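You operate a simulated robot arm through the tools that you are given. There is no shell and no other tool. Be economical: measure what you need, move in short steps, check, and stop when the job is done.

You run a simulated robot arm. Do the job below in one go: nothing can be reset, and whatever is moved stays where it is left.

## Task
Put one of the masala packs from the dough bench top on the drainer ribs. Then put the lead carton on the repair bench top away on the machine undershelf. Then pull the blue tray open. Do these in the order given. Set down upright: lead carton. The blue tray goes toward x -1.0, y +0.0, z +0.0 (a direction in the base frame).

Only the result counts: the job must be done as asked and must still hold three seconds after the hand-in. Knocking over, shifting, dropping, spilling or breaking anything else fails it.

## Robot
A 7-joint arm with a vacuum gripper on a trunk, on a base that drives. Base frame: it is fixed to the floor where the robot stands at the start and does not move with it; the origin is under the middle of the robot, x ahead of it, y to its left, z up. Units: m, degrees, N and s.
With the tool pointing down near the work surface it reaches from about 0.14 to 0.64 m from the robot's upright axis, wherever it stands. Its first joint turns from -115.0 to 115.0 degrees. Places, roughly: blue tray [0.2, 4.6, 0.6]; drainer ribs [-3.2, 1, 0.9]; lead carton [-1.25, -1, 1]; machine undershelf [-3.3, 2.1, 0.2]. Payload 2.55 kg.
Tool frame: the origin (TCP) lies in the middle of the cups' lips, and z points out of the cups. The gripper has 1 cup of 0.044 m across, covering 0.044 by 0.044 m (tool x, y); the bellows give 0.02 m. With the vacuum on, a cup seals on a smooth face that it is pressed against (1 to 4 N); it does not hold porous or soft things. The pull reaches 55 N.
Orientation is told as [roll, pitch, yaw] about the base's x, y, z axes, in that order, counted from this pose: with the cups facing straight down, the tool's x points along the base's -x, its y along +y and its z along -z.

## Interface
- The arm moves only by the tool play_rows. Its argument "deltas" is a list of rows, each a list of 7 numbers: the shift along the tool's x, y, z in m, then the turn, a rotation vector about the tool's x, y, z in degrees, then the vacuum: 1 switches it on, 0 off. In form: [[tx, ty, tz, wx, wy, wz, vacuum], ...]. A call has 1 to 12 rows; each row is the pose to reach, as a shift and turn from the pose commanded when the call began, along the tool's axes at that moment. Rows are played at 5 a second. More than 0.05 m and 8.6 degrees between two rows, or a gripper value outside its range, and nothing of the call is played. A pose out of reach is approached as far as the arm can. The call stops where the force on the tool passes 40 N (or 10 N more than at its start, if that is more) or the arm is blocked; 0.2 s more then pass. The pull builds up within a second once a cup has sealed. Time passes only in rows, and 0.2 s behind the last, so rows that repeat a pose give it time. It gives the time, the measured TCP pose, the force on the tool (base axes) and the pull of the vacuum at its end, in the units of the frame above (readings bear some noise), with the torque about the TCP (base axes, N m) and any sound that the robot's microphone picked up.
- Cameras (640 x 400 px; columns grow to the right, rows downward): "scene" is now at [0.0174, 0.1711, 1.76]; the picture's right is [-0.08, -1.00, 0.00], its down [-0.82, 0.07, -0.56] and it looks along [0.56, -0.05, -0.83] (base axes); focal length 257 px, centre (320, 200). "wrist" rides on the gripper at [0.081, 0.006, -0.173] in the tool frame; the picture's right is [-0.08, 1.00, 0.00], its down [-0.89, -0.07, -0.45] and it looks along [-0.44, -0.04, 0.90] (tool axes); focal length 256 px, centre (320, 200). There is no depth. A picture from a camera that has moved, and an enlarged one, comes with that camera's place and axes in the base frame and with its lens. The place of the scene camera against the robot may be out by one fixed shift of up to 0.012 m in any direction.
- get_image(camera): a new picture of that camera. The clock stands still meanwhile.
- raise_lower(by): slides the trunk up (or, below 0, down) by that many m; the arm and the scene camera ride with it, the base frame stays. It gives what a move gives, with no picture.
- roll_base(legs): drives the robot by 1 to 6 legs, each [ahead, left, turn to the left] in m, m and degrees, along the robot's own axes; the way and the turn of a leg run together, so that a leg with both is an arc; at most 1.5 m and 180 degrees a leg. The arm and the cameras ride along, it lands a little off, and it stops where it bumps. It gives what a move gives.
- aim_head(pan, tilt): turns the head with the scene camera to pan (to the left, within 155 degrees either way) and tilt (down, from -29 to 69), counted from straight ahead of the robot. It gives what a move gives.
- enlarge(camera, box): a new picture of the part [left, top, right, bottom] of that camera's present view, enlarged. The clock stands still meanwhile.
- close_job(): hands the job in; it is judged then, once.

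Work in short steps. Places have to be worked out from the pictures, the camera data and where the tool is seen: move nearer, look again, correct. Check each grasp and each placing, and mend what went wrong. You have 165 turns and 128 pictures in all, those below and enlarged ones among them. Switch the vacuum off and draw the arm clear of the work before you hand the job in, unless the task says otherwise; then end with one line.

The tools are called as name(argument=value, ...) on one line, values as JSON. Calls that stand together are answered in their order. play_rows: Moves the arm, as the interface text tells. Its arguments: {"type":"object","properties":{"deltas":{"type":"array","items":{"type":"array","items":{"type":"number"}}}},"required":["deltas"]} The other tools are called the same way: raise_lower (by) slides the trunk up or down; roll_base (legs) drives the base; aim_head (pan, tilt) turns the head that bears the scene camera; get_image (camera) takes a picture; enlarge (camera, box) takes an enlarged picture of a part of a camera's view; close_job () hands the job in.

At the start:

```text
time_s: 0.0
tcp_pos: [0.3704, 0.1523, 1.1883]
tcp_rot: [-0.1, 0.0, 0.0]
force: [-0.2, -0.4, 0.2]
torque: [0.02, 0.0, 0.0]
pull: 0.0
trunk travel left (down, up): [-0.859, 0.131]
robot x, y, heading: [-0.0003, 0.0012, -0.0]
head pan, tilt: [-4.7, 55.8]
```

scene: 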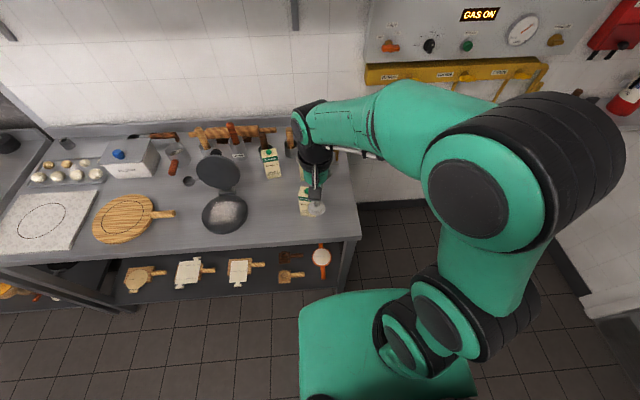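
wrist: 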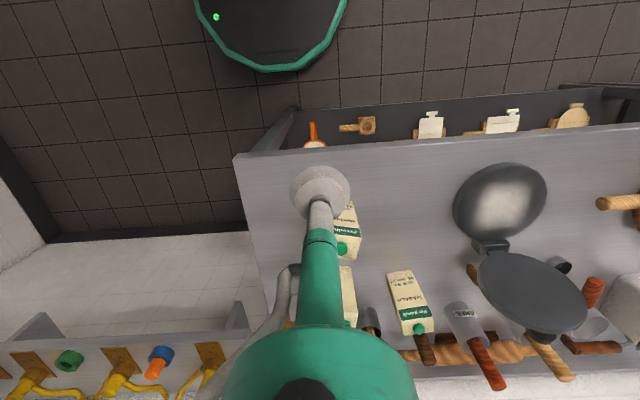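

The bench ahead carries several packs near the tool. I'll enlarge both views to read the labels.

enlarge(camera="wrist", box=[240, 150, 480, 350])

enlarge(camera="scene", box=[180, 100, 380, 225])

```text
2.00 times, centred on (360, 250) of wrist
camera zoom: at [0.2901, 0.1572, 1.362], right [0.08, 1.0, 0.0], down [0.89, -0.07, 0.45], along [0.44, -0.04, -0.9], focal length 512 px, centre (240, 100)
```

zoom: 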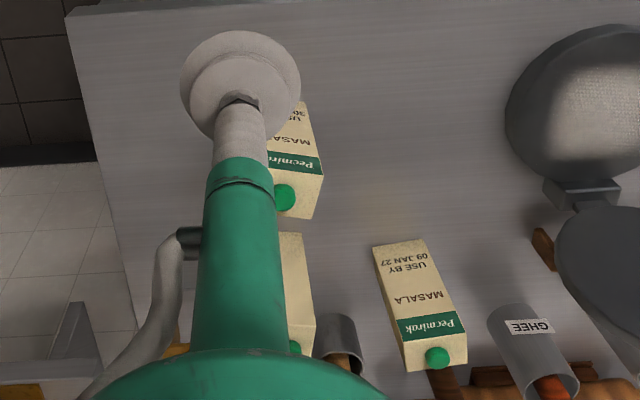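

```text
3.20 times, centred on (280, 162) of scene
camera zoom: at [0.0174, 0.1711, 1.76], right [-0.08, -1.0, 0.0], down [-0.82, 0.07, -0.56], along [0.56, -0.05, -0.83], focal length 824 px, centre (448, 320)
```

zoom: 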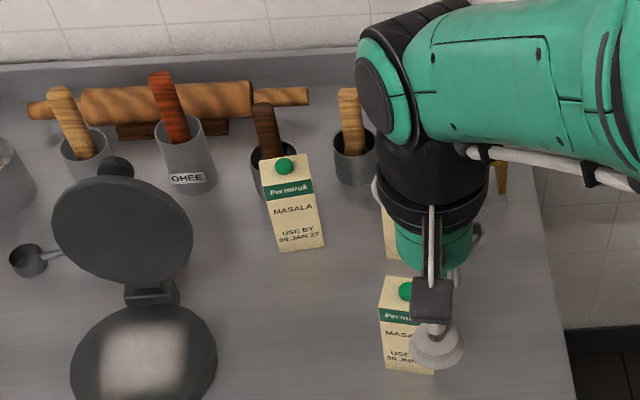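

There are three upright masala packs at about x 0.72. Before moving I'll look round the room, starting to the left.

aim_head(pan=75, tilt=15)

get_image(camera="scene")

aim_head(pan=150, tilt=15)

get_image(camera="scene")

aim_head(pan=-140, tilt=20)

get_image(camera="scene")

```text
time_s: 1.5
tcp_pos: [0.3701, 0.151, 1.189]
tcp_rot: [0.0, 0.0, 0.0]
force: [0.5, 0.7, 0.2]
torque: [-0.03, 0.03, 0.0]
pull: 0.1
trunk travel left (down, up): [-0.859, 0.131]
robot x, y, heading: [-0.0008, -0.0012, 0.3]
head pan, tilt: [75.0, 15.0]
```

```text
123 pictures are left
camera scene: at [-0.0294, 0.2671, 1.8212], right [0.97, -0.26, 0.0], down [-0.07, -0.25, -0.97], along [0.25, 0.93, -0.26], focal length 257 px, centre (320, 200)
```

scene: 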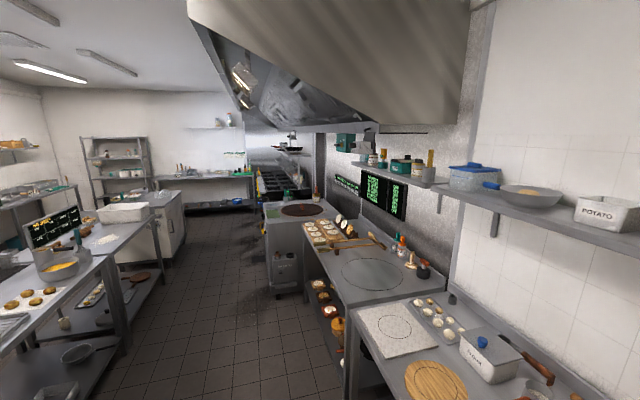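

```text
time_s: 3.0
tcp_pos: [0.3699, 0.1511, 1.1901]
tcp_rot: [0.0, 0.0, 0.0]
force: [0.7, -0.4, -0.1]
torque: [0.02, 0.03, 0.03]
pull: 0.0
trunk travel left (down, up): [-0.859, 0.131]
robot x, y, heading: [-0.0005, 0.0009, 0.1]
head pan, tilt: [150.0, 15.0]
```

```text
122 pictures are left
camera scene: at [-0.1345, 0.2237, 1.8212], right [0.5, 0.87, 0.0], down [0.22, -0.13, -0.97], along [-0.84, 0.48, -0.26], focal length 257 px, centre (320, 200)
```

scene: 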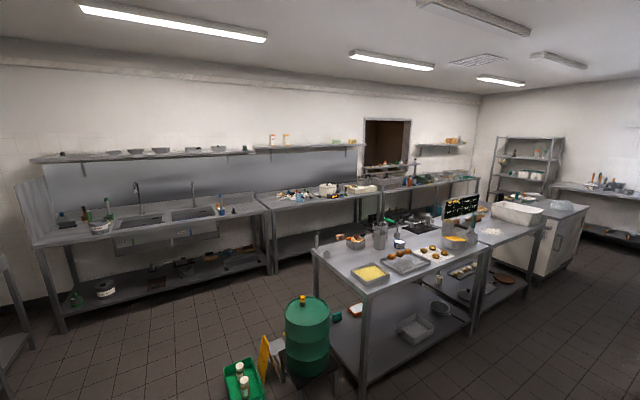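

```text
time_s: 7.0
tcp_pos: [0.3696, 0.1503, 1.1897]
tcp_rot: [0.0, 0.0, 0.0]
force: [-0.3, 0.1, 0.1]
torque: [0.02, 0.01, 0.02]
pull: 0.0
trunk travel left (down, up): [-0.859, 0.131]
robot x, y, heading: [-0.0001, -0.0014, -0.3]
head pan, tilt: [-140.0, 20.0]
```

```text
121 pictures are left
camera scene: at [-0.125, 0.117, 1.8131], right [-0.64, 0.77, 0.0], down [0.26, 0.22, -0.94], along [-0.72, -0.6, -0.34], focal length 257 px, centre (320, 200)
```

scene: 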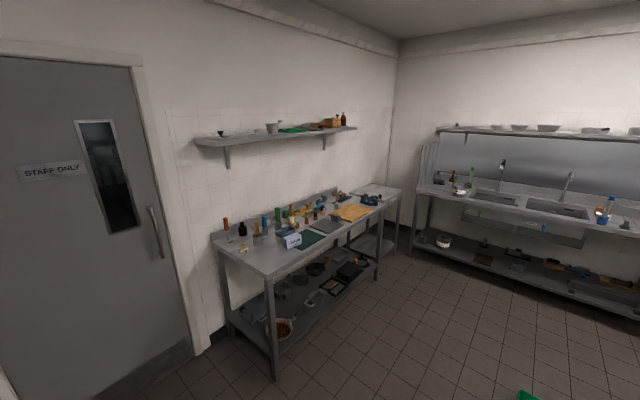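

The room layout is clear. The cap in the middle of each pack's top leaves no room for the cup, so I'll grip a pack's front face with the tool horizontal. First I'll back off a little and set the head forward.

roll_base(legs=[[-0.2, 0, 0]])

aim_head(pan=-5, tilt=45)

get_image(camera="wrist")

get_image(camera="scene")

```text
time_s: 8.6
tcp_pos: [0.1714, 0.15, 1.1892]
tcp_rot: [0.0, 0.1, 0.0]
force: [-0.4, -0.3, 0.0]
torque: [-0.02, -0.03, 0.04]
pull: 0.0
trunk travel left (down, up): [-0.859, 0.131]
robot x, y, heading: [-0.1964, 0.0009, -0.1]
head pan, tilt: [-140.0, 20.0]
```

```text
time_s: 10.7
tcp_pos: [0.1718, 0.1511, 1.1891]
tcp_rot: [0.0, 0.1, 0.0]
force: [0.1, 0.3, 0.5]
torque: [-0.02, -0.03, -0.01]
pull: 0.0
trunk travel left (down, up): [-0.859, 0.131]
robot x, y, heading: [-0.1985, -0.0006, 0.1]
head pan, tilt: [-5.0, 45.0]
```

```text
120 pictures are left
camera wrist: at [0.0922, 0.157, 1.3619], right [0.08, 1.0, 0.0], down [0.89, -0.07, 0.45], along [0.44, -0.04, -0.9], focal length 256 px, centre (320, 200)
```

wrist: 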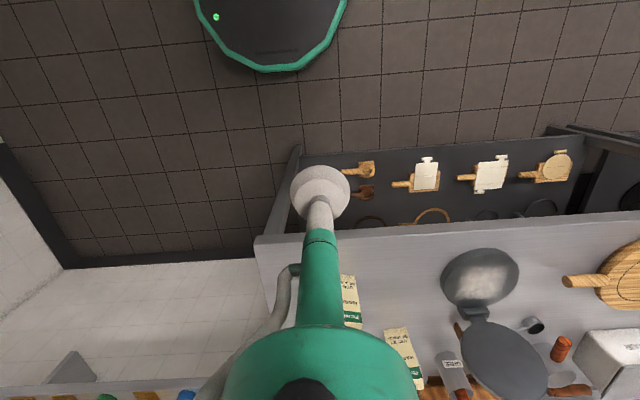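

```text
119 pictures are left
camera scene: at [-0.1706, 0.1698, 1.7744], right [-0.09, -1.0, 0.0], down [-0.7, 0.06, -0.71], along [0.7, -0.06, -0.71], focal length 257 px, centre (320, 200)
```

scene: 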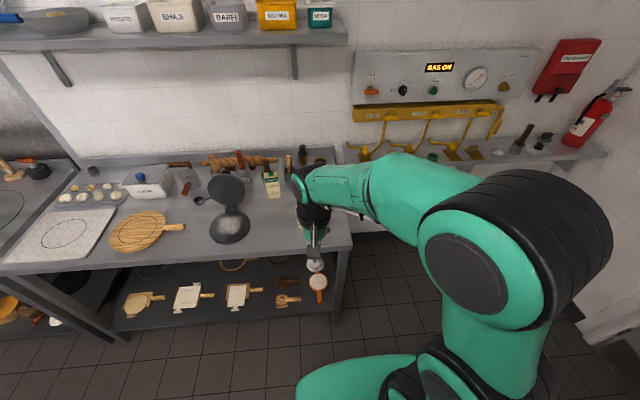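

I now turn the tool towards horizontal, with the wrist camera to its left, moving forward slightly as it turns. This is the first half of the turn.

play_rows(deltas=[[-0.01, 0, 0, -4.9, -4.9, 4.9, 0], [-0.02, 0, 0, -9.8, -9.8, 9.8, 0], [-0.03, 0, 0, -14.7, -14.7, 14.7, 0], [-0.04, 0, 0, -19.6, -19.6, 19.6, 0], [-0.05, 0, 0, -24.5, -24.5, 24.5, 0], [-0.06, 0, 0, -29.4, -29.4, 29.4, 0], [-0.07, 0, 0, -34.64, -34.64, 34.64, 0]])

```text
refused: row 7 steps farther than a row can; nothing moved
```

The last step was too big, so I'll use eight even steps.

play_rows(deltas=[[-0.01, 0, 0, -4.33, -4.33, 4.33, 0], [-0.02, 0, 0, -8.66, -8.66, 8.66, 0], [-0.03, 0, 0, -12.99, -12.99, 12.99, 0], [-0.04, 0, 0, -17.32, -17.32, 17.32, 0], [-0.05, 0, 0, -21.65, -21.65, 21.65, 0], [-0.06, 0, 0, -25.98, -25.98, 25.98, 0], [-0.07, 0, 0, -30.31, -30.31, 30.31, 0], [-0.08, 0, 0, -34.64, -34.64, 34.64, 0]])

play_rows(deltas=[[0, 0, 0, -4.33, -4.33, 4.33, 0], [0, 0, 0, -8.66, -8.66, 8.66, 0], [0, 0, 0, -12.99, -12.99, 12.99, 0], [0, 0, 0, -17.32, -17.32, 17.32, 0], [0, 0, 0, -21.65, -21.65, 21.65, 0], [0, 0, 0, -25.98, -25.98, 25.98, 0], [0, 0, 0, -30.31, -30.31, 30.31, 0], [0, 0, 0, -34.64, -34.64, 34.64, 0], [0, 0, 0, -34.64, -34.64, 34.64, 0]])

get_image(camera="wrist")

get_image(camera="scene")

```text
time_s: 12.5
tcp_pos: [0.2403, 0.16, 1.1896]
tcp_rot: [40.6, -18.0, -39.0]
force: [0.2, -0.1, 0.8]
torque: [0.03, 0.03, 0.02]
pull: 0.1
out of reach, approached as far as the arm can: row 7, 8
trunk travel left (down, up): [-0.859, 0.131]
robot x, y, heading: [-0.197, -0.0016, -0.0]
head pan, tilt: [-5.0, 45.0]
```

```text
time_s: 14.5
tcp_pos: [0.2999, 0.0204, 1.2761]
tcp_rot: [78.4, -1.4, -81.7]
force: [-0.2, 0.6, 0.2]
torque: [-0.01, 0.02, 0.0]
pull: 0.1
out of reach, approached as far as the arm can: row 2, 3, 4, 5, 6, 7, 8, 9
trunk travel left (down, up): [-0.859, 0.131]
robot x, y, heading: [-0.1968, -0.0021, -0.1]
head pan, tilt: [-5.0, 45.0]
```

```text
118 pictures are left
camera wrist: at [0.1231, 0.0772, 1.3157], right [0.21, -0.03, 0.98], down [-0.32, -0.95, 0.04], along [0.93, -0.32, -0.21], focal length 256 px, centre (320, 200)
```

wrist: 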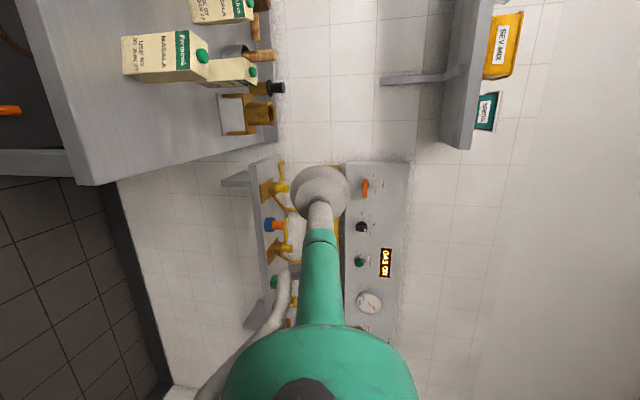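

```text
117 pictures are left
camera scene: at [-0.1706, 0.1699, 1.7744], right [-0.09, -1.0, 0.0], down [-0.7, 0.06, -0.71], along [0.7, -0.06, -0.71], focal length 257 px, centre (320, 200)
```

scene: 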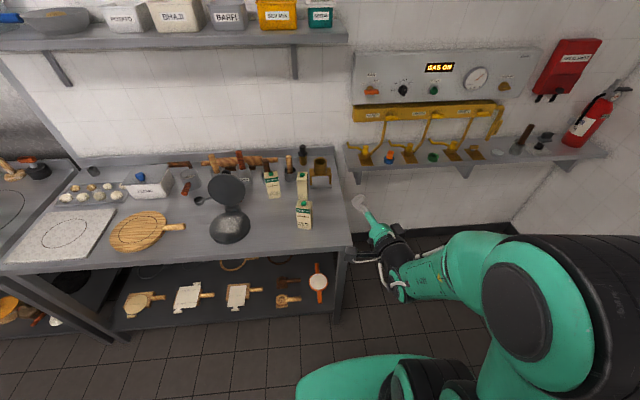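

The tool is now nearly horizontal, and all three packs are in clear view. I'll enlarge both views to locate them accurately.

enlarge(camera="scene", box=[240, 140, 368, 240])

enlarge(camera="wrist", box=[100, 0, 300, 125])

```text
4.00 times, centred on (304, 190) of scene
camera zoom: at [-0.1706, 0.1699, 1.7744], right [-0.09, -1.0, 0.0], down [-0.7, 0.06, -0.71], along [0.7, -0.06, -0.71], focal length 1030 px, centre (384, 240)
```

zoom: 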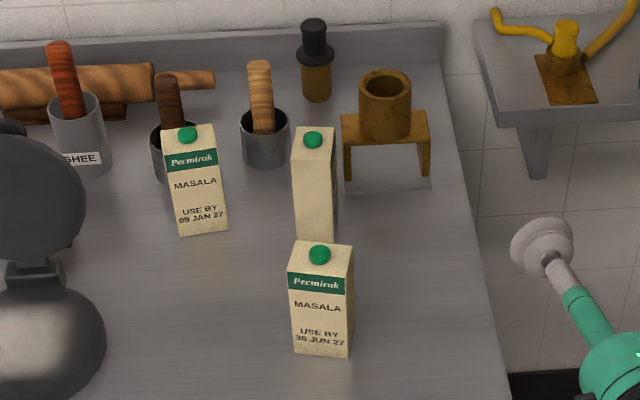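

```text
3.20 times, centred on (200, 62) of wrist
camera zoom: at [0.1231, 0.0772, 1.3157], right [0.21, -0.03, 0.98], down [-0.32, -0.95, 0.04], along [0.93, -0.32, -0.21], focal length 819 px, centre (704, 640)
```

zoom: 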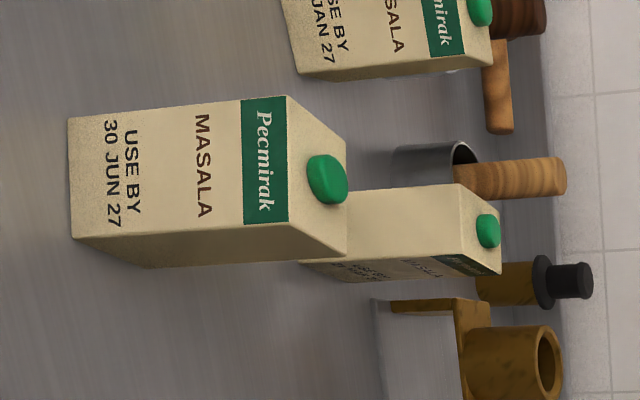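

The two views agree: the front pack's face is centred at about (0.52, 0.176), from z 0.90 to 1.03, and turned about 11°. I'll move to a point in front of and above it, levelling the tool on the way.

play_rows(deltas=[[0.026, -0.012, 0.023, -1.9, -3.3, 0, 0], [0.051, -0.024, 0.047, -3.9, -6.5, 0, 0], [0.077, -0.036, 0.07, -5.8, -9.8, 0, 0], [0.103, -0.048, 0.094, -7.7, -13.1, 0, 0], [0.128, -0.06, 0.117, -9.7, -16.3, 0, 0], [0.154, -0.073, 0.141, -11.6, -19.6, 0, 0], [0.154, -0.073, 0.141, -11.6, -19.6, 0, 0]])

get_image(camera="scene")

```text
time_s: 16.1
tcp_pos: [0.4412, -0.052, 1.191]
tcp_rot: [86.6, -2.8, -87.9]
force: [-0.8, 0.2, 0.3]
torque: [-0.01, 0.04, -0.01]
pull: 0.0
out of reach, approached as far as the arm can: row 1, 2, 3, 4, 5, 6, 7
trunk travel left (down, up): [-0.859, 0.131]
robot x, y, heading: [-0.201, -0.0004, -0.3]
head pan, tilt: [-5.0, 45.0]
```

```text
114 pictures are left
camera scene: at [-0.1713, 0.1699, 1.7744], right [-0.09, -1.0, 0.0], down [-0.7, 0.06, -0.71], along [0.7, -0.06, -0.71], focal length 257 px, centre (320, 200)
```

scene: 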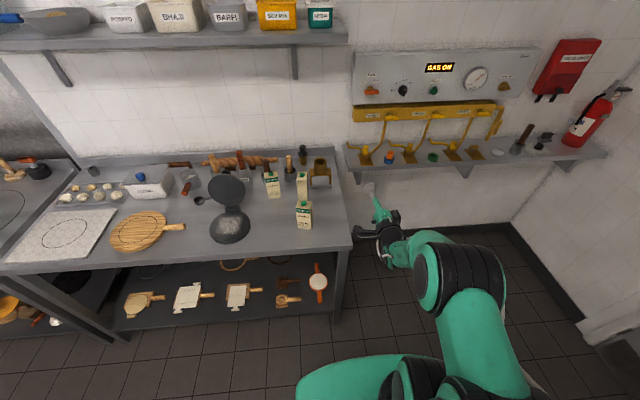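

The arm stalls with the tool rolled this far. I'll unroll the wrist about 45° to ease it, which also shows where the commanded pose really is.

play_rows(deltas=[[0, 0, 0, 0, 0, -8, 0], [0, 0, 0, 0, 0, -16, 0], [0, 0, 0, 0, 0, -24, 0], [0, 0, 0, 0, 0, -32, 0], [0, 0, 0, 0, 0, -40, 0], [0, 0, 0, 0, 0, -48, 0], [0, 0, 0, 0, 0, -48, 0]])

get_image(camera="scene")

```text
time_s: 17.7
tcp_pos: [0.4394, -0.0513, 1.2028]
tcp_rot: [84.1, -50.8, -83.5]
force: [-0.4, 0.1, 0.4]
torque: [0.0, -0.05, -0.01]
pull: 0.2
out of reach, approached as far as the arm can: row 2, 3, 4, 5, 6, 7
trunk travel left (down, up): [-0.859, 0.131]
robot x, y, heading: [-0.1979, 0.0011, 0.1]
head pan, tilt: [-5.0, 45.0]
```

```text
113 pictures are left
camera scene: at [-0.1706, 0.1698, 1.7744], right [-0.09, -1.0, 0.0], down [-0.7, 0.06, -0.71], along [0.7, -0.06, -0.71], focal length 257 px, centre (320, 200)
```

scene: 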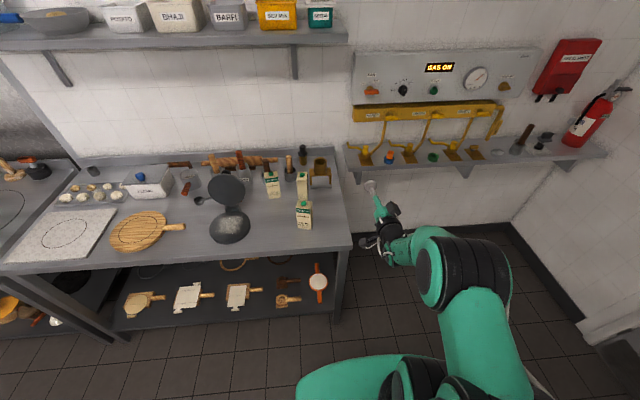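

The arm now holds its position and turns as commanded, so deltas start from the reached pose. I'll test whether it can go down and left from here.

play_rows(deltas=[[0.02, -0.02, 0, 0, 0, 0, 0], [0.04, -0.04, 0, 0, 0, 0, 0], [0.06, -0.06, 0, 0, 0, 0, 0], [0.08, -0.08, 0, 0, 0, 0, 0], [0.1, -0.1, 0, 0, 0, 0, 0], [0.1, -0.1, 0, 0, 0, 0, 0]])

get_image(camera="scene")

```text
time_s: 19.1
tcp_pos: [0.5029, -0.0713, 1.0942]
tcp_rot: [83.9, -50.6, -83.5]
force: [-0.5, -0.2, 0.1]
torque: [-0.01, -0.02, 0.01]
pull: 0.1
out of reach, approached as far as the arm can: row 1, 2, 3, 4, 5, 6
trunk travel left (down, up): [-0.859, 0.131]
robot x, y, heading: [-0.1965, -0.0016, -0.0]
head pan, tilt: [-5.0, 45.0]
```

```text
112 pictures are left
camera scene: at [-0.1714, 0.17, 1.7744], right [-0.09, -1.0, 0.0], down [-0.7, 0.06, -0.71], along [0.7, -0.06, -0.71], focal length 257 px, centre (320, 200)
```

scene: 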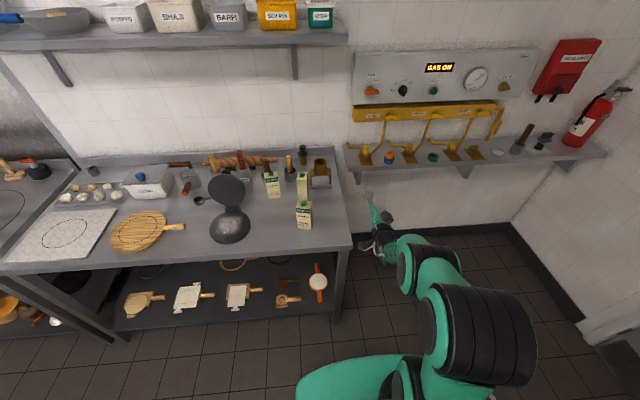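

The limit eases as the arm extends. I'll go further forward while straightening the tool to the pack's normal, staying in clear air right of the bench.

play_rows(deltas=[[0, 0, 0.02, 2.5, -3.7, 0.2, 0], [0, 0, 0.04, 5.1, -7.4, 0.5, 0], [0, 0, 0.06, 7.65, -11.15, 0.7, 0], [0, 0, 0.06, 7.65, -11.15, 0.7, 0]])

```text
time_s: 20.1
tcp_pos: [0.5394, -0.1231, 1.0913]
tcp_rot: [87.4, -50.6, -90.9]
force: [0.2, 0.6, -0.1]
torque: [-0.01, 0.02, 0.03]
pull: 0.1
out of reach, approached as far as the arm can: row 1, 2, 3, 4
trunk travel left (down, up): [-0.859, 0.131]
robot x, y, heading: [-0.1993, -0.0008, -0.1]
head pan, tilt: [-5.0, 45.0]
```

It's still sliding on a wrist limit. I'll unroll the wrist to the original camera-down side and retry the yaw.

play_rows(deltas=[[0, 0, 0, 0, 0, -8, 0], [0, 0, 0, 0, 0, -16, 0], [0, 0, 0, 0, 0, -24, 0], [0, 0, 0, 0, 0, -32, 0], [0, 0, 0, 0, 0, -40, 0], [0, 0, 0, 0, 0, -40, 0]])

play_rows(deltas=[[0, 0.03, 0, 0, 0, 0, 0], [0, 0.06, 0, 0, 0, 0, 0], [0, 0.09, 0, 0, 0, 0, 0], [0, 0.09, 0, 0, 0, 0, 0]])

get_image(camera="scene")

```text
time_s: 21.5
tcp_pos: [0.54, -0.1221, 1.091]
tcp_rot: [-24.7, -88.2, 22.0]
force: [0.7, -0.6, 0.1]
torque: [0.0, 0.0, 0.0]
pull: 0.0
trunk travel left (down, up): [-0.859, 0.131]
robot x, y, heading: [-0.1976, 0.0008, 0.1]
head pan, tilt: [-5.0, 45.0]
```

```text
time_s: 22.5
tcp_pos: [0.5359, -0.0854, 1.0882]
tcp_rot: [-51.8, -87.0, 52.2]
force: [0.0, 0.4, 0.0]
torque: [-0.03, 0.01, 0.0]
pull: 0.0
out of reach, approached as far as the arm can: row 1, 2, 3, 4
trunk travel left (down, up): [-0.859, 0.131]
robot x, y, heading: [-0.194, -0.0002, 0.1]
head pan, tilt: [-5.0, 45.0]
```

```text
111 pictures are left
camera scene: at [-0.1703, 0.1689, 1.7745], right [-0.09, -1.0, 0.0], down [-0.7, 0.06, -0.71], along [0.7, -0.06, -0.71], focal length 257 px, centre (320, 200)
```

scene: 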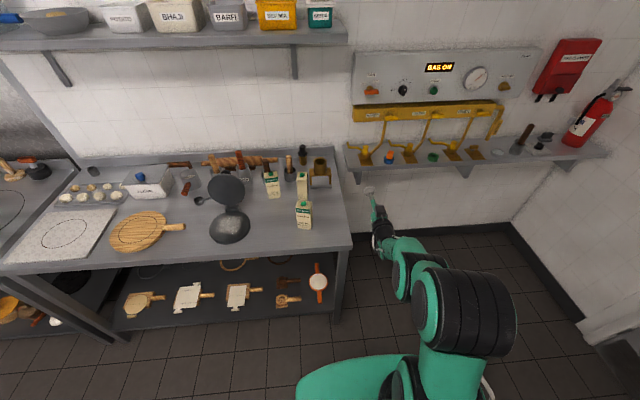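

Left motion is limited, but the base and trunk can do the positioning. I'll roll the wrist back 45° so the camera isn't underneath. Then I'll drive back, left and turn −11° to face the pack.

play_rows(deltas=[[0, 0, 0, 0, 0, 8, 0], [0, 0, 0, 0, 0, 16, 0], [0, 0, 0, 0, 0, 24, 0], [0, 0, 0, 0, 0, 32, 0], [0, 0, 0, 0, 0, 40, 0], [0, 0, 0, 0, 0, 40, 0]])

roll_base(legs=[[-0.15, 0, 0], [0, 0.42, 0], [0, 0, -11.3]])

get_image(camera="scene")

get_image(camera="wrist")

```text
time_s: 23.9
tcp_pos: [0.5372, -0.0839, 1.0889]
tcp_rot: [86.8, -52.3, -87.2]
force: [0.3, -0.4, -0.6]
torque: [-0.03, 0.01, -0.01]
pull: 0.1
trunk travel left (down, up): [-0.859, 0.131]
robot x, y, heading: [-0.1998, -0.002, -0.3]
head pan, tilt: [-5.0, 45.0]
```

```text
time_s: 28.2
tcp_pos: [0.355, 0.1886, 1.0879]
tcp_rot: [86.8, -52.3, -98.6]
force: [0.3, 0.2, 0.9]
torque: [-0.02, 0.01, 0.03]
pull: 0.0
trunk travel left (down, up): [-0.859, 0.131]
robot x, y, heading: [-0.3481, 0.4172, -11.3]
head pan, tilt: [-5.0, 45.0]
```

```text
110 pictures are left
camera scene: at [-0.2888, 0.5777, 1.7744], right [-0.28, -0.96, 0.0], down [-0.68, 0.2, -0.71], along [0.68, -0.2, -0.71], focal length 257 px, centre (320, 200)
```

scene: 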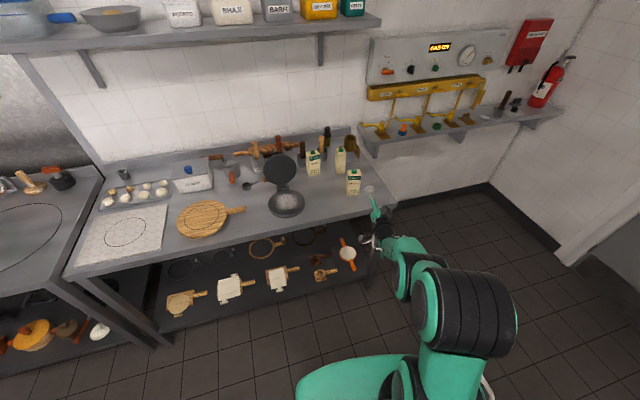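

```text
109 pictures are left
camera wrist: at [0.1953, 0.275, 1.035], right [0.16, 0.72, 0.67], down [-0.53, -0.51, 0.68], along [0.83, -0.47, 0.3], focal length 256 px, centre (320, 200)
```

wrist: 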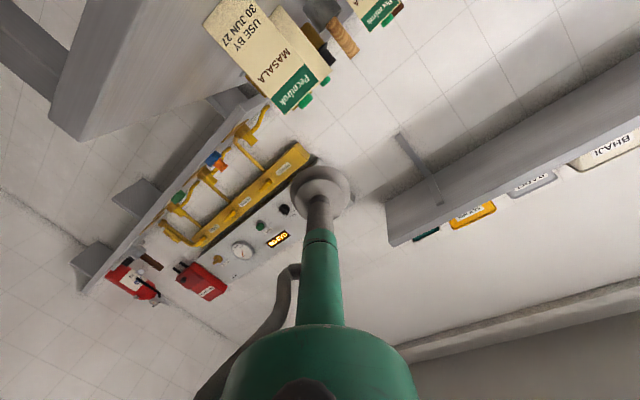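

The tool now points along (0.98, −0.19, −0.03), which matches the pack face. I'll lower the trunk to grip height and look again.

raise_lower(by=-0.105)

enlarge(camera="scene", box=[290, 130, 450, 230])

get_image(camera="wrist")

```text
time_s: 29.6
tcp_pos: [0.3548, 0.1875, 0.9833]
tcp_rot: [86.9, -52.4, -98.5]
force: [0.2, -0.4, 0.2]
torque: [0.01, 0.0, 0.03]
pull: 0.0
trunk travel left (down, up): [-0.754, 0.236]
robot x, y, heading: [-0.3474, 0.4139, -11.3]
head pan, tilt: [-5.0, 45.0]
```

```text
4.00 times, centred on (370, 180) of scene
camera zoom: at [-0.2889, 0.578, 1.6694], right [-0.28, -0.96, 0.0], down [-0.68, 0.2, -0.71], along [0.68, -0.2, -0.71], focal length 1030 px, centre (120, 280)
```

zoom: 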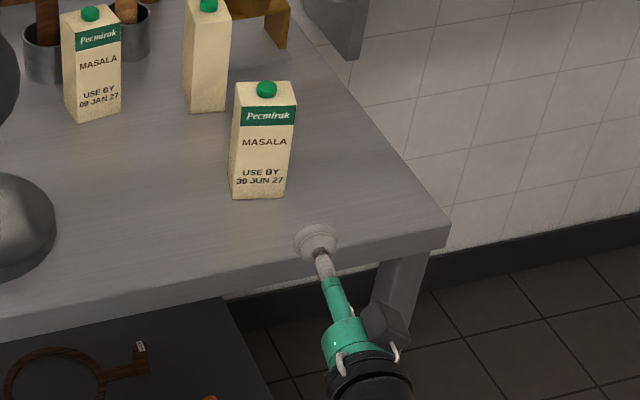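

```text
107 pictures are left
camera wrist: at [0.1953, 0.2751, 0.9301], right [0.16, 0.72, 0.67], down [-0.53, -0.51, 0.68], along [0.83, -0.47, 0.3], focal length 256 px, centre (320, 200)
```

wrist: 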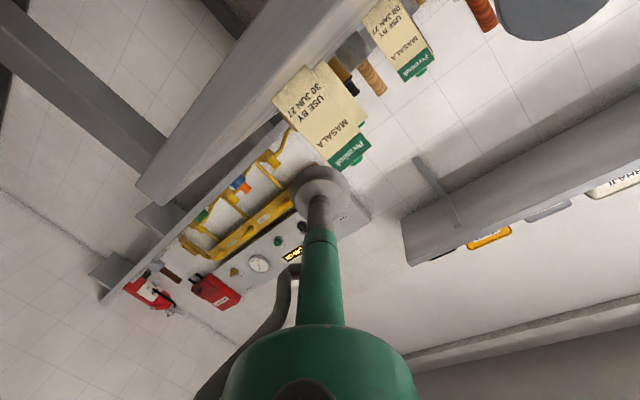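

The pack's face projects within about 5 mm of my estimate, and the tool axis passes about 2 cm right of its centre. I'll move forward 10 cm and left 2 cm.

roll_base(legs=[[0.1, 0.021, 0]])

enlarge(camera="scene", box=[290, 130, 450, 230])

get_image(camera="wrist")

```text
time_s: 30.8
tcp_pos: [0.4586, 0.1895, 0.9831]
tcp_rot: [86.9, -52.4, -98.6]
force: [0.4, 0.2, 1.0]
torque: [0.0, -0.02, -0.02]
pull: 0.0
trunk travel left (down, up): [-0.754, 0.236]
robot x, y, heading: [-0.2482, 0.4168, -11.6]
head pan, tilt: [-5.0, 45.0]
```

```text
4.00 times, centred on (370, 180) of scene
camera zoom: at [-0.1841, 0.5788, 1.6693], right [-0.28, -0.96, 0.0], down [-0.68, 0.2, -0.71], along [0.68, -0.2, -0.71], focal length 1030 px, centre (120, 280)
```

zoom: 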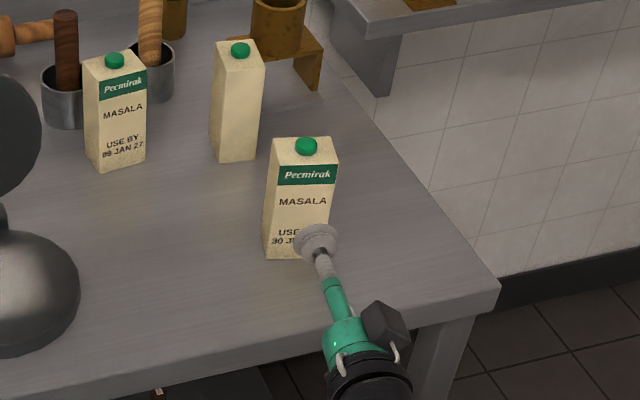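

```text
105 pictures are left
camera wrist: at [0.2988, 0.2753, 0.9294], right [0.16, 0.72, 0.67], down [-0.53, -0.51, 0.68], along [0.83, -0.47, 0.3], focal length 256 px, centre (320, 200)
```

wrist: 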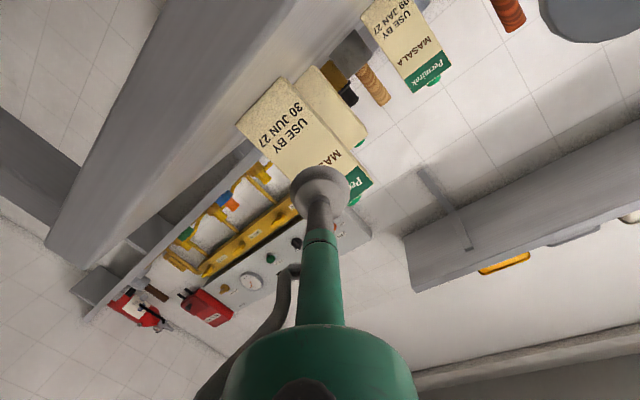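

The tool axis now meets the face near its centre, with about 6–7 cm to go. I'll approach with the vacuum on in small steps.

play_rows(deltas=[[0, 0, 0.02, 0, 0, 0, 1], [0, 0, 0.035, 0, 0, 0, 1], [0, 0, 0.045, 0, 0, 0, 1], [0, 0, 0.05, 0, 0, 0, 1], [0, 0, 0.055, 0, 0, 0, 1], [0, 0, 0.058, 0, 0, 0, 1]])

enlarge(camera="scene", box=[290, 130, 450, 230])

```text
time_s: 32.1
tcp_pos: [0.5147, 0.1784, 0.982]
tcp_rot: [87.0, -52.2, -98.7]
force: [-1.4, 0.1, 2.0]
torque: [0.14, -0.04, 0.02]
pull: 55.1
trunk travel left (down, up): [-0.754, 0.236]
robot x, y, heading: [-0.2449, 0.4182, -11.3]
head pan, tilt: [-5.0, 45.0]
```

```text
4.00 times, centred on (370, 180) of scene
camera zoom: at [-0.1872, 0.579, 1.6695], right [-0.28, -0.96, 0.0], down [-0.68, 0.2, -0.71], along [0.68, -0.2, -0.71], focal length 1030 px, centre (120, 280)
```

zoom: 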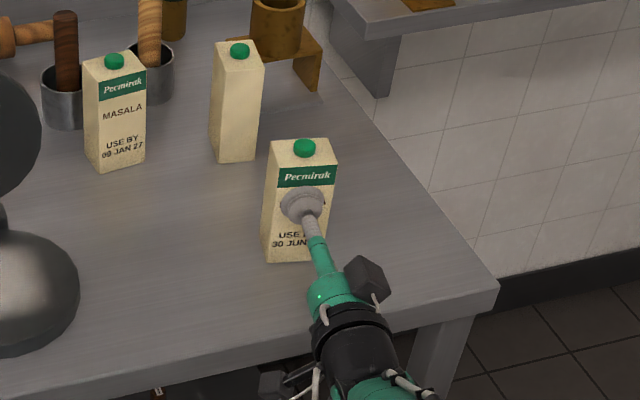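

It's sealed with a full 55 N pull. I'll lift with the trunk and back away from the bench.

raise_lower(by=0.2)

roll_base(legs=[[-0.4, 0, 0]])

get_image(camera="scene")

```text
time_s: 34.3
tcp_pos: [0.514, 0.1781, 1.1812]
tcp_rot: [86.8, -52.2, -98.4]
force: [0.0, 0.0, -2.4]
torque: [0.02, 0.05, -0.01]
pull: 54.7
trunk travel left (down, up): [-0.954, 0.036]
robot x, y, heading: [-0.2491, 0.4146, -11.3]
head pan, tilt: [-5.0, 45.0]
```

```text
time_s: 36.8
tcp_pos: [0.1224, 0.2528, 1.1813]
tcp_rot: [86.9, -52.4, -98.8]
force: [-1.0, 0.4, -2.3]
torque: [0.02, 0.06, -0.01]
pull: 54.9
trunk travel left (down, up): [-0.954, 0.036]
robot x, y, heading: [-0.6361, 0.4989, -11.7]
head pan, tilt: [-5.0, 45.0]
```

```text
103 pictures are left
camera scene: at [-0.5762, 0.6584, 1.8694], right [-0.29, -0.96, 0.0], down [-0.68, 0.2, -0.71], along [0.68, -0.2, -0.71], focal length 257 px, centre (320, 200)
```

scene: 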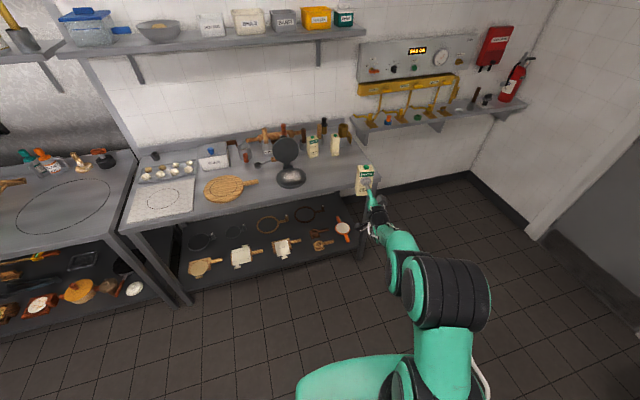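

Holding well, with about 2.4 N of weight. I'll drive to open floor, turn round to the left in two legs, and look towards the sink bench.

roll_base(legs=[[0.126, -0.432, 0], [0, 0, 96], [0, 0, 95.7]])

aim_head(pan=0, tilt=25)

get_image(camera="scene")

```text
time_s: 47.7
tcp_pos: [-1.3964, 0.1149, 1.1804]
tcp_rot: [86.9, -52.3, 93.6]
force: [0.2, -0.6, -2.5]
torque: [0.01, -0.05, 0.03]
pull: 54.9
trunk travel left (down, up): [-0.954, 0.036]
robot x, y, heading: [-0.6017, 0.0409, -179.4]
head pan, tilt: [-5.0, 45.0]
```

```text
time_s: 48.5
tcp_pos: [-1.3965, 0.116, 1.1821]
tcp_rot: [86.8, -52.4, 93.6]
force: [-0.1, -1.1, -2.8]
torque: [-0.03, -0.01, -0.04]
pull: 55.1
trunk travel left (down, up): [-0.954, 0.036]
robot x, y, heading: [-0.6037, 0.0413, -179.6]
head pan, tilt: [0.0, 25.0]
```

```text
102 pictures are left
camera scene: at [-0.6249, -0.135, 1.8999], right [-0.01, 1.0, 0.0], down [0.42, 0.01, -0.91], along [-0.91, -0.01, -0.42], focal length 257 px, centre (320, 200)
```

scene: 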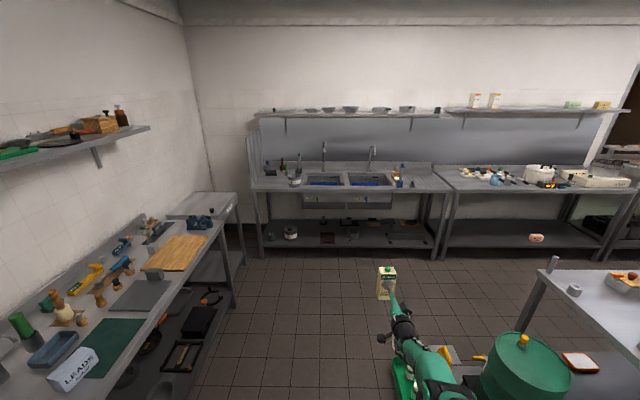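

The lead carton is visible at bottom left, and the drainer should be near (428, 185). I'll enlarge that area and the carton.

enlarge(camera="scene", box=[360, 140, 488, 220])

enlarge(camera="scene", box=[0, 290, 176, 400])

```text
5.00 times, centred on (424, 180) of scene
camera zoom: at [-0.6249, -0.135, 1.8999], right [-0.01, 1.0, 0.0], down [0.42, 0.01, -0.91], along [-0.91, -0.01, -0.42], focal length 1287 px, centre (-200, 300)
```

zoom: 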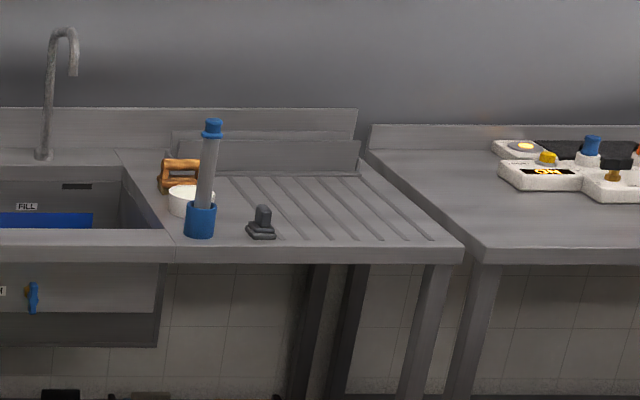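

```text
3.64 times, centred on (88, 345) of scene
camera zoom: at [-0.6249, -0.135, 1.8999], right [-0.01, 1.0, 0.0], down [0.42, 0.01, -0.91], along [-0.91, -0.01, -0.42], focal length 936 px, centre (1164, -327)
```

zoom: 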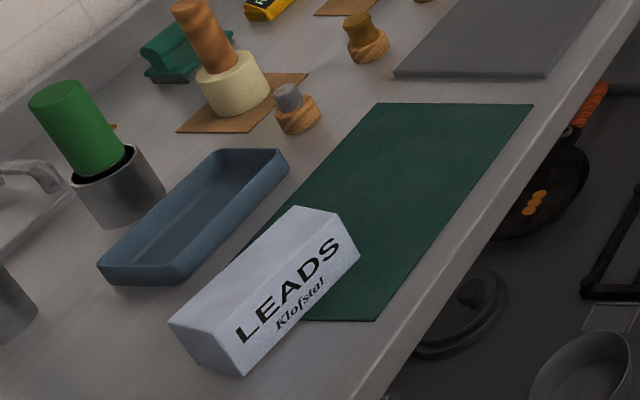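

The drainer ribs span about x −3.11 to −3.47 and y 0.87 to 1.15, and the bench's front edge is at x ≈ −3.02. I'll drive along the open aisle and look at the floor items on the right.

roll_base(legs=[[1.45, 0.19, 0]])

aim_head(pan=-70, tilt=50)

get_image(camera="scene")

```text
time_s: 55.9
tcp_pos: [-2.8685, -0.0745, 1.1803]
tcp_rot: [86.8, -52.4, 93.1]
force: [-0.3, 0.5, -2.1]
torque: [0.0, -0.03, -0.02]
pull: 55.0
trunk travel left (down, up): [-0.954, 0.036]
robot x, y, heading: [-2.0768, -0.1549, -179.9]
head pan, tilt: [0.0, 25.0]
```

```text
time_s: 57.3
tcp_pos: [-2.8674, -0.0733, 1.1821]
tcp_rot: [86.8, -52.3, 93.1]
force: [0.8, 0.6, -1.6]
torque: [0.01, -0.05, -0.01]
pull: 55.3
trunk travel left (down, up): [-0.954, 0.036]
robot x, y, heading: [-2.0765, -0.1573, -180.0]
head pan, tilt: [-70.0, 50.0]
```

```text
99 pictures are left
camera scene: at [-2.0344, -0.2591, 1.8625], right [0.94, 0.34, 0.0], down [0.26, -0.72, -0.64], along [-0.22, 0.6, -0.77], focal length 257 px, centre (320, 200)
```

scene: 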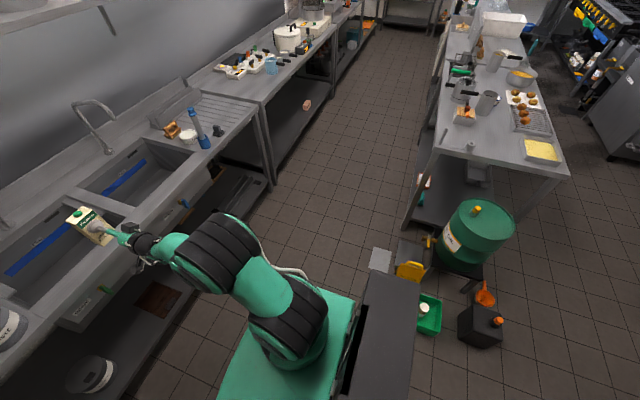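

The aisle to the drainer is clear at x ≈ −2.35. I'll angle the robot to heading 150° so the pack clears the brush, slide across, then turn back to 180°.

roll_base(legs=[[0, 0, -30], [0.775, -0.796, 0], [0, 0, 30]])

aim_head(pan=0, tilt=45)

get_image(camera="scene")

```text
time_s: 66.0
tcp_pos: [-3.1386, 1.0159, 1.1816]
tcp_rot: [86.8, -52.2, 92.6]
force: [-0.2, -0.6, -2.4]
torque: [-0.01, -0.01, 0.0]
pull: 55.6
trunk travel left (down, up): [-0.954, 0.036]
robot x, y, heading: [-2.3462, 0.9315, 179.7]
head pan, tilt: [-70.0, 50.0]
```

```text
time_s: 67.4
tcp_pos: [-3.1384, 1.016, 1.1814]
tcp_rot: [86.8, -52.3, 92.7]
force: [-0.2, -0.6, -2.0]
torque: [0.02, -0.03, 0.0]
pull: 55.0
trunk travel left (down, up): [-0.954, 0.036]
robot x, y, heading: [-2.3429, 0.9295, 179.9]
head pan, tilt: [0.0, 45.0]
```

```text
98 pictures are left
camera scene: at [-2.3608, 0.7522, 1.8694], right [0.01, 1.0, 0.0], down [0.71, 0.0, -0.71], along [-0.71, 0.0, -0.71], focal length 257 px, centre (320, 200)
```

scene: 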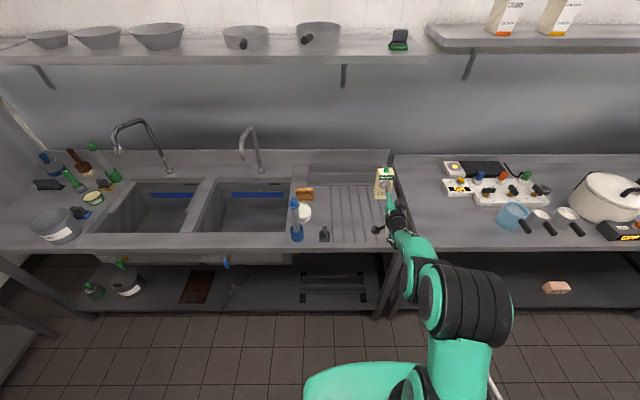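

I'll enlarge the drainer to compute the rib area.

enlarge(camera="scene", box=[280, 150, 440, 250])

```text
4.00 times, centred on (360, 200) of scene
camera zoom: at [-2.3608, 0.7522, 1.8694], right [0.01, 1.0, 0.0], down [0.71, 0.0, -0.71], along [-0.71, 0.0, -0.71], focal length 1030 px, centre (160, 200)
```

zoom: 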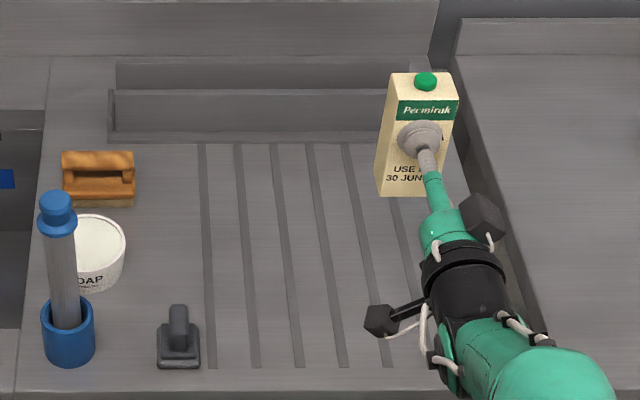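

The ribs cover about y 0.82–1.10 and x −3.06 to −3.44. I'll shift so the pack stands near the front middle of the ribs, then lower most of the way.

roll_base(legs=[[0.028, 0.055, 0]])

raise_lower(by=-0.175)

enlarge(camera="scene", box=[280, 150, 440, 250])

get_image(camera="wrist")

```text
time_s: 68.3
tcp_pos: [-3.1661, 0.9609, 1.1806]
tcp_rot: [86.8, -52.4, 92.8]
force: [0.1, -0.3, -2.2]
torque: [0.03, -0.05, -0.03]
pull: 54.9
trunk travel left (down, up): [-0.954, 0.036]
robot x, y, heading: [-2.3718, 0.8718, 179.7]
head pan, tilt: [0.0, 45.0]
```

```text
time_s: 70.3
tcp_pos: [-3.1667, 0.9602, 1.0054]
tcp_rot: [86.8, -52.4, 92.6]
force: [-0.2, -0.6, -1.9]
torque: [-0.03, -0.02, 0.03]
pull: 54.6
trunk travel left (down, up): [-0.779, 0.211]
robot x, y, heading: [-2.3735, 0.8712, 179.7]
head pan, tilt: [0.0, 45.0]
```

```text
4.00 times, centred on (360, 200) of scene
camera zoom: at [-2.3888, 0.6964, 1.6945], right [0.01, 1.0, 0.0], down [0.71, 0.0, -0.71], along [-0.71, 0.0, -0.71], focal length 1030 px, centre (160, 200)
```

zoom: 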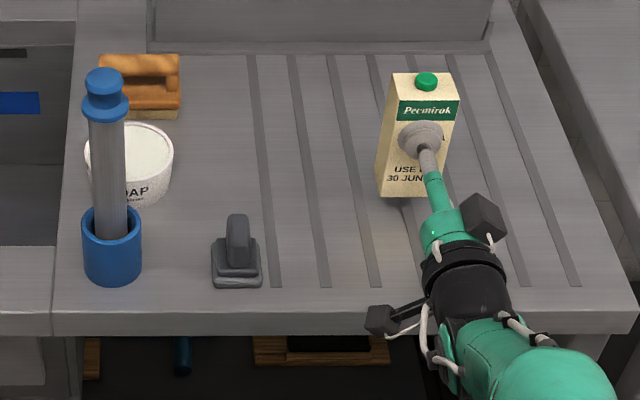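

```text
95 pictures are left
camera wrist: at [-2.9905, 0.9063, 0.9526], right [-0.02, -0.74, 0.67], down [0.42, 0.6, 0.68], along [-0.91, 0.3, 0.3], focal length 256 px, centre (320, 200)
```

wrist: 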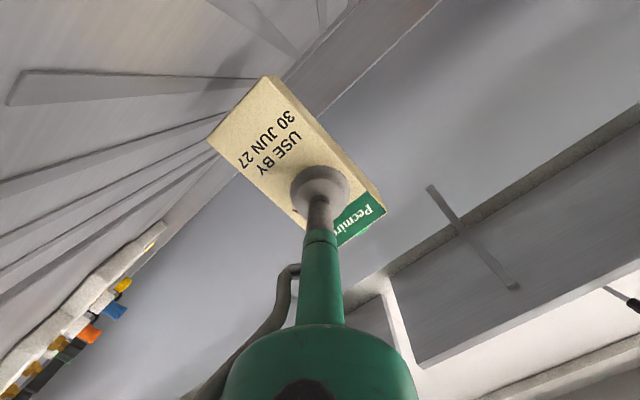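

It's above the ribs, and the camera is clear in front of the edge. I'll lower gently, watching the force.

raise_lower(by=-0.015)

raise_lower(by=-0.006)

```text
time_s: 70.9
tcp_pos: [-3.1656, 0.9603, 0.99]
tcp_rot: [86.8, -52.3, 92.6]
force: [1.1, 0.6, -2.3]
torque: [0.01, -0.06, 0.01]
pull: 55.0
trunk travel left (down, up): [-0.764, 0.226]
robot x, y, heading: [-2.3715, 0.8748, 179.5]
head pan, tilt: [0.0, 45.0]
```

```text
time_s: 71.5
tcp_pos: [-3.1654, 0.9613, 0.9854]
tcp_rot: [86.7, -52.4, 92.7]
force: [-0.4, 0.9, -2.0]
torque: [0.02, -0.04, 0.01]
pull: 54.9
trunk travel left (down, up): [-0.758, 0.232]
robot x, y, heading: [-2.3734, 0.8696, 179.4]
head pan, tilt: [0.0, 45.0]
```

No contact yet, so I'll continue in small steps.

raise_lower(by=-0.003)

raise_lower(by=-0.003)

enlarge(camera="scene", box=[340, 150, 420, 200])

```text
time_s: 72.0
tcp_pos: [-3.1653, 0.9595, 0.9838]
tcp_rot: [87.1, -52.4, 92.4]
force: [0.7, 0.5, 0.7]
torque: [-0.12, 0.04, 0.05]
pull: 55.0
trunk travel left (down, up): [-0.755, 0.235]
robot x, y, heading: [-2.3725, 0.8744, 179.9]
head pan, tilt: [0.0, 45.0]
```

```text
time_s: 72.5
tcp_pos: [-3.1658, 0.9607, 0.984]
tcp_rot: [87.5, -52.4, 92.1]
force: [2.4, 0.8, 7.4]
torque: [-0.22, 0.2, 0.02]
pull: 54.9
trunk travel left (down, up): [-0.752, 0.238]
robot x, y, heading: [-2.3761, 0.8708, 179.8]
head pan, tilt: [0.0, 45.0]
```

```text
8.00 times, centred on (380, 175) of scene
camera zoom: at [-2.3867, 0.6963, 1.6675], right [0.01, 1.0, 0.0], down [0.71, 0.0, -0.71], along [-0.71, 0.0, -0.71], focal length 2059 px, centre (-160, 400)
```

zoom: 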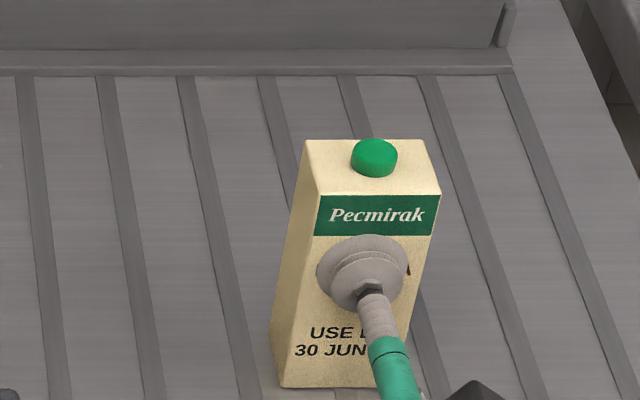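

It's in contact with the ribs. I'll ease up slightly, switch the vacuum off and let the pull die.

raise_lower(by=0.003)

play_rows(deltas=[[0, 0, 0, 0, 0, 0, 0], [0, 0, 0, 0, 0, 0, 0], [0, 0, 0, 0, 0, 0, 0], [0, 0, 0, 0, 0, 0, 0], [0, 0, 0, 0, 0, 0, 0]])

roll_base(legs=[[-0.12, 0, 0]])

get_image(camera="scene")

```text
time_s: 73.0
tcp_pos: [-3.1657, 0.9596, 0.9831]
tcp_rot: [87.0, -52.3, 92.5]
force: [-1.5, 0.8, 5.2]
torque: [-0.05, 0.4, -0.03]
pull: 55.3
trunk travel left (down, up): [-0.755, 0.235]
robot x, y, heading: [-2.3729, 0.8707, 179.8]
head pan, tilt: [0.0, 45.0]
```

```text
time_s: 74.2
tcp_pos: [-3.1656, 0.9608, 0.9813]
tcp_rot: [86.8, -52.2, 92.7]
force: [0.6, 0.8, -0.4]
torque: [0.01, -0.02, 0.0]
pull: 0.1
trunk travel left (down, up): [-0.755, 0.235]
robot x, y, heading: [-2.3751, 0.8758, 179.7]
head pan, tilt: [0.0, 45.0]
```

```text
time_s: 75.5
tcp_pos: [-3.0451, 0.9621, 0.9829]
tcp_rot: [87.0, -52.2, 92.5]
force: [0.5, -0.6, -0.3]
torque: [-0.01, -0.04, 0.02]
pull: 0.2
trunk travel left (down, up): [-0.755, 0.235]
robot x, y, heading: [-2.2545, 0.87, 179.5]
head pan, tilt: [0.0, 45.0]
```

```text
93 pictures are left
camera scene: at [-2.2688, 0.6958, 1.6704], right [0.01, 1.0, 0.0], down [0.71, 0.0, -0.71], along [-0.71, 0.0, -0.71], focal length 257 px, centre (320, 200)
```

scene: 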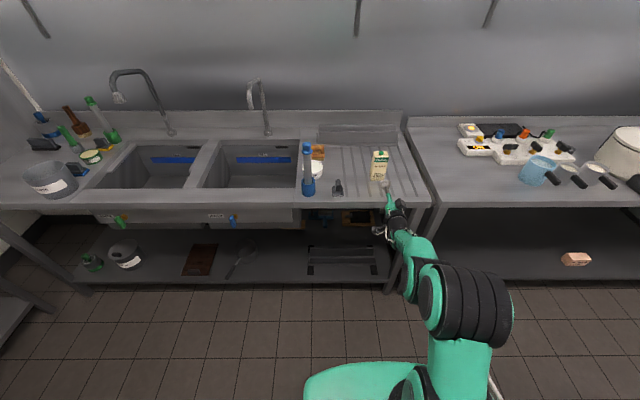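

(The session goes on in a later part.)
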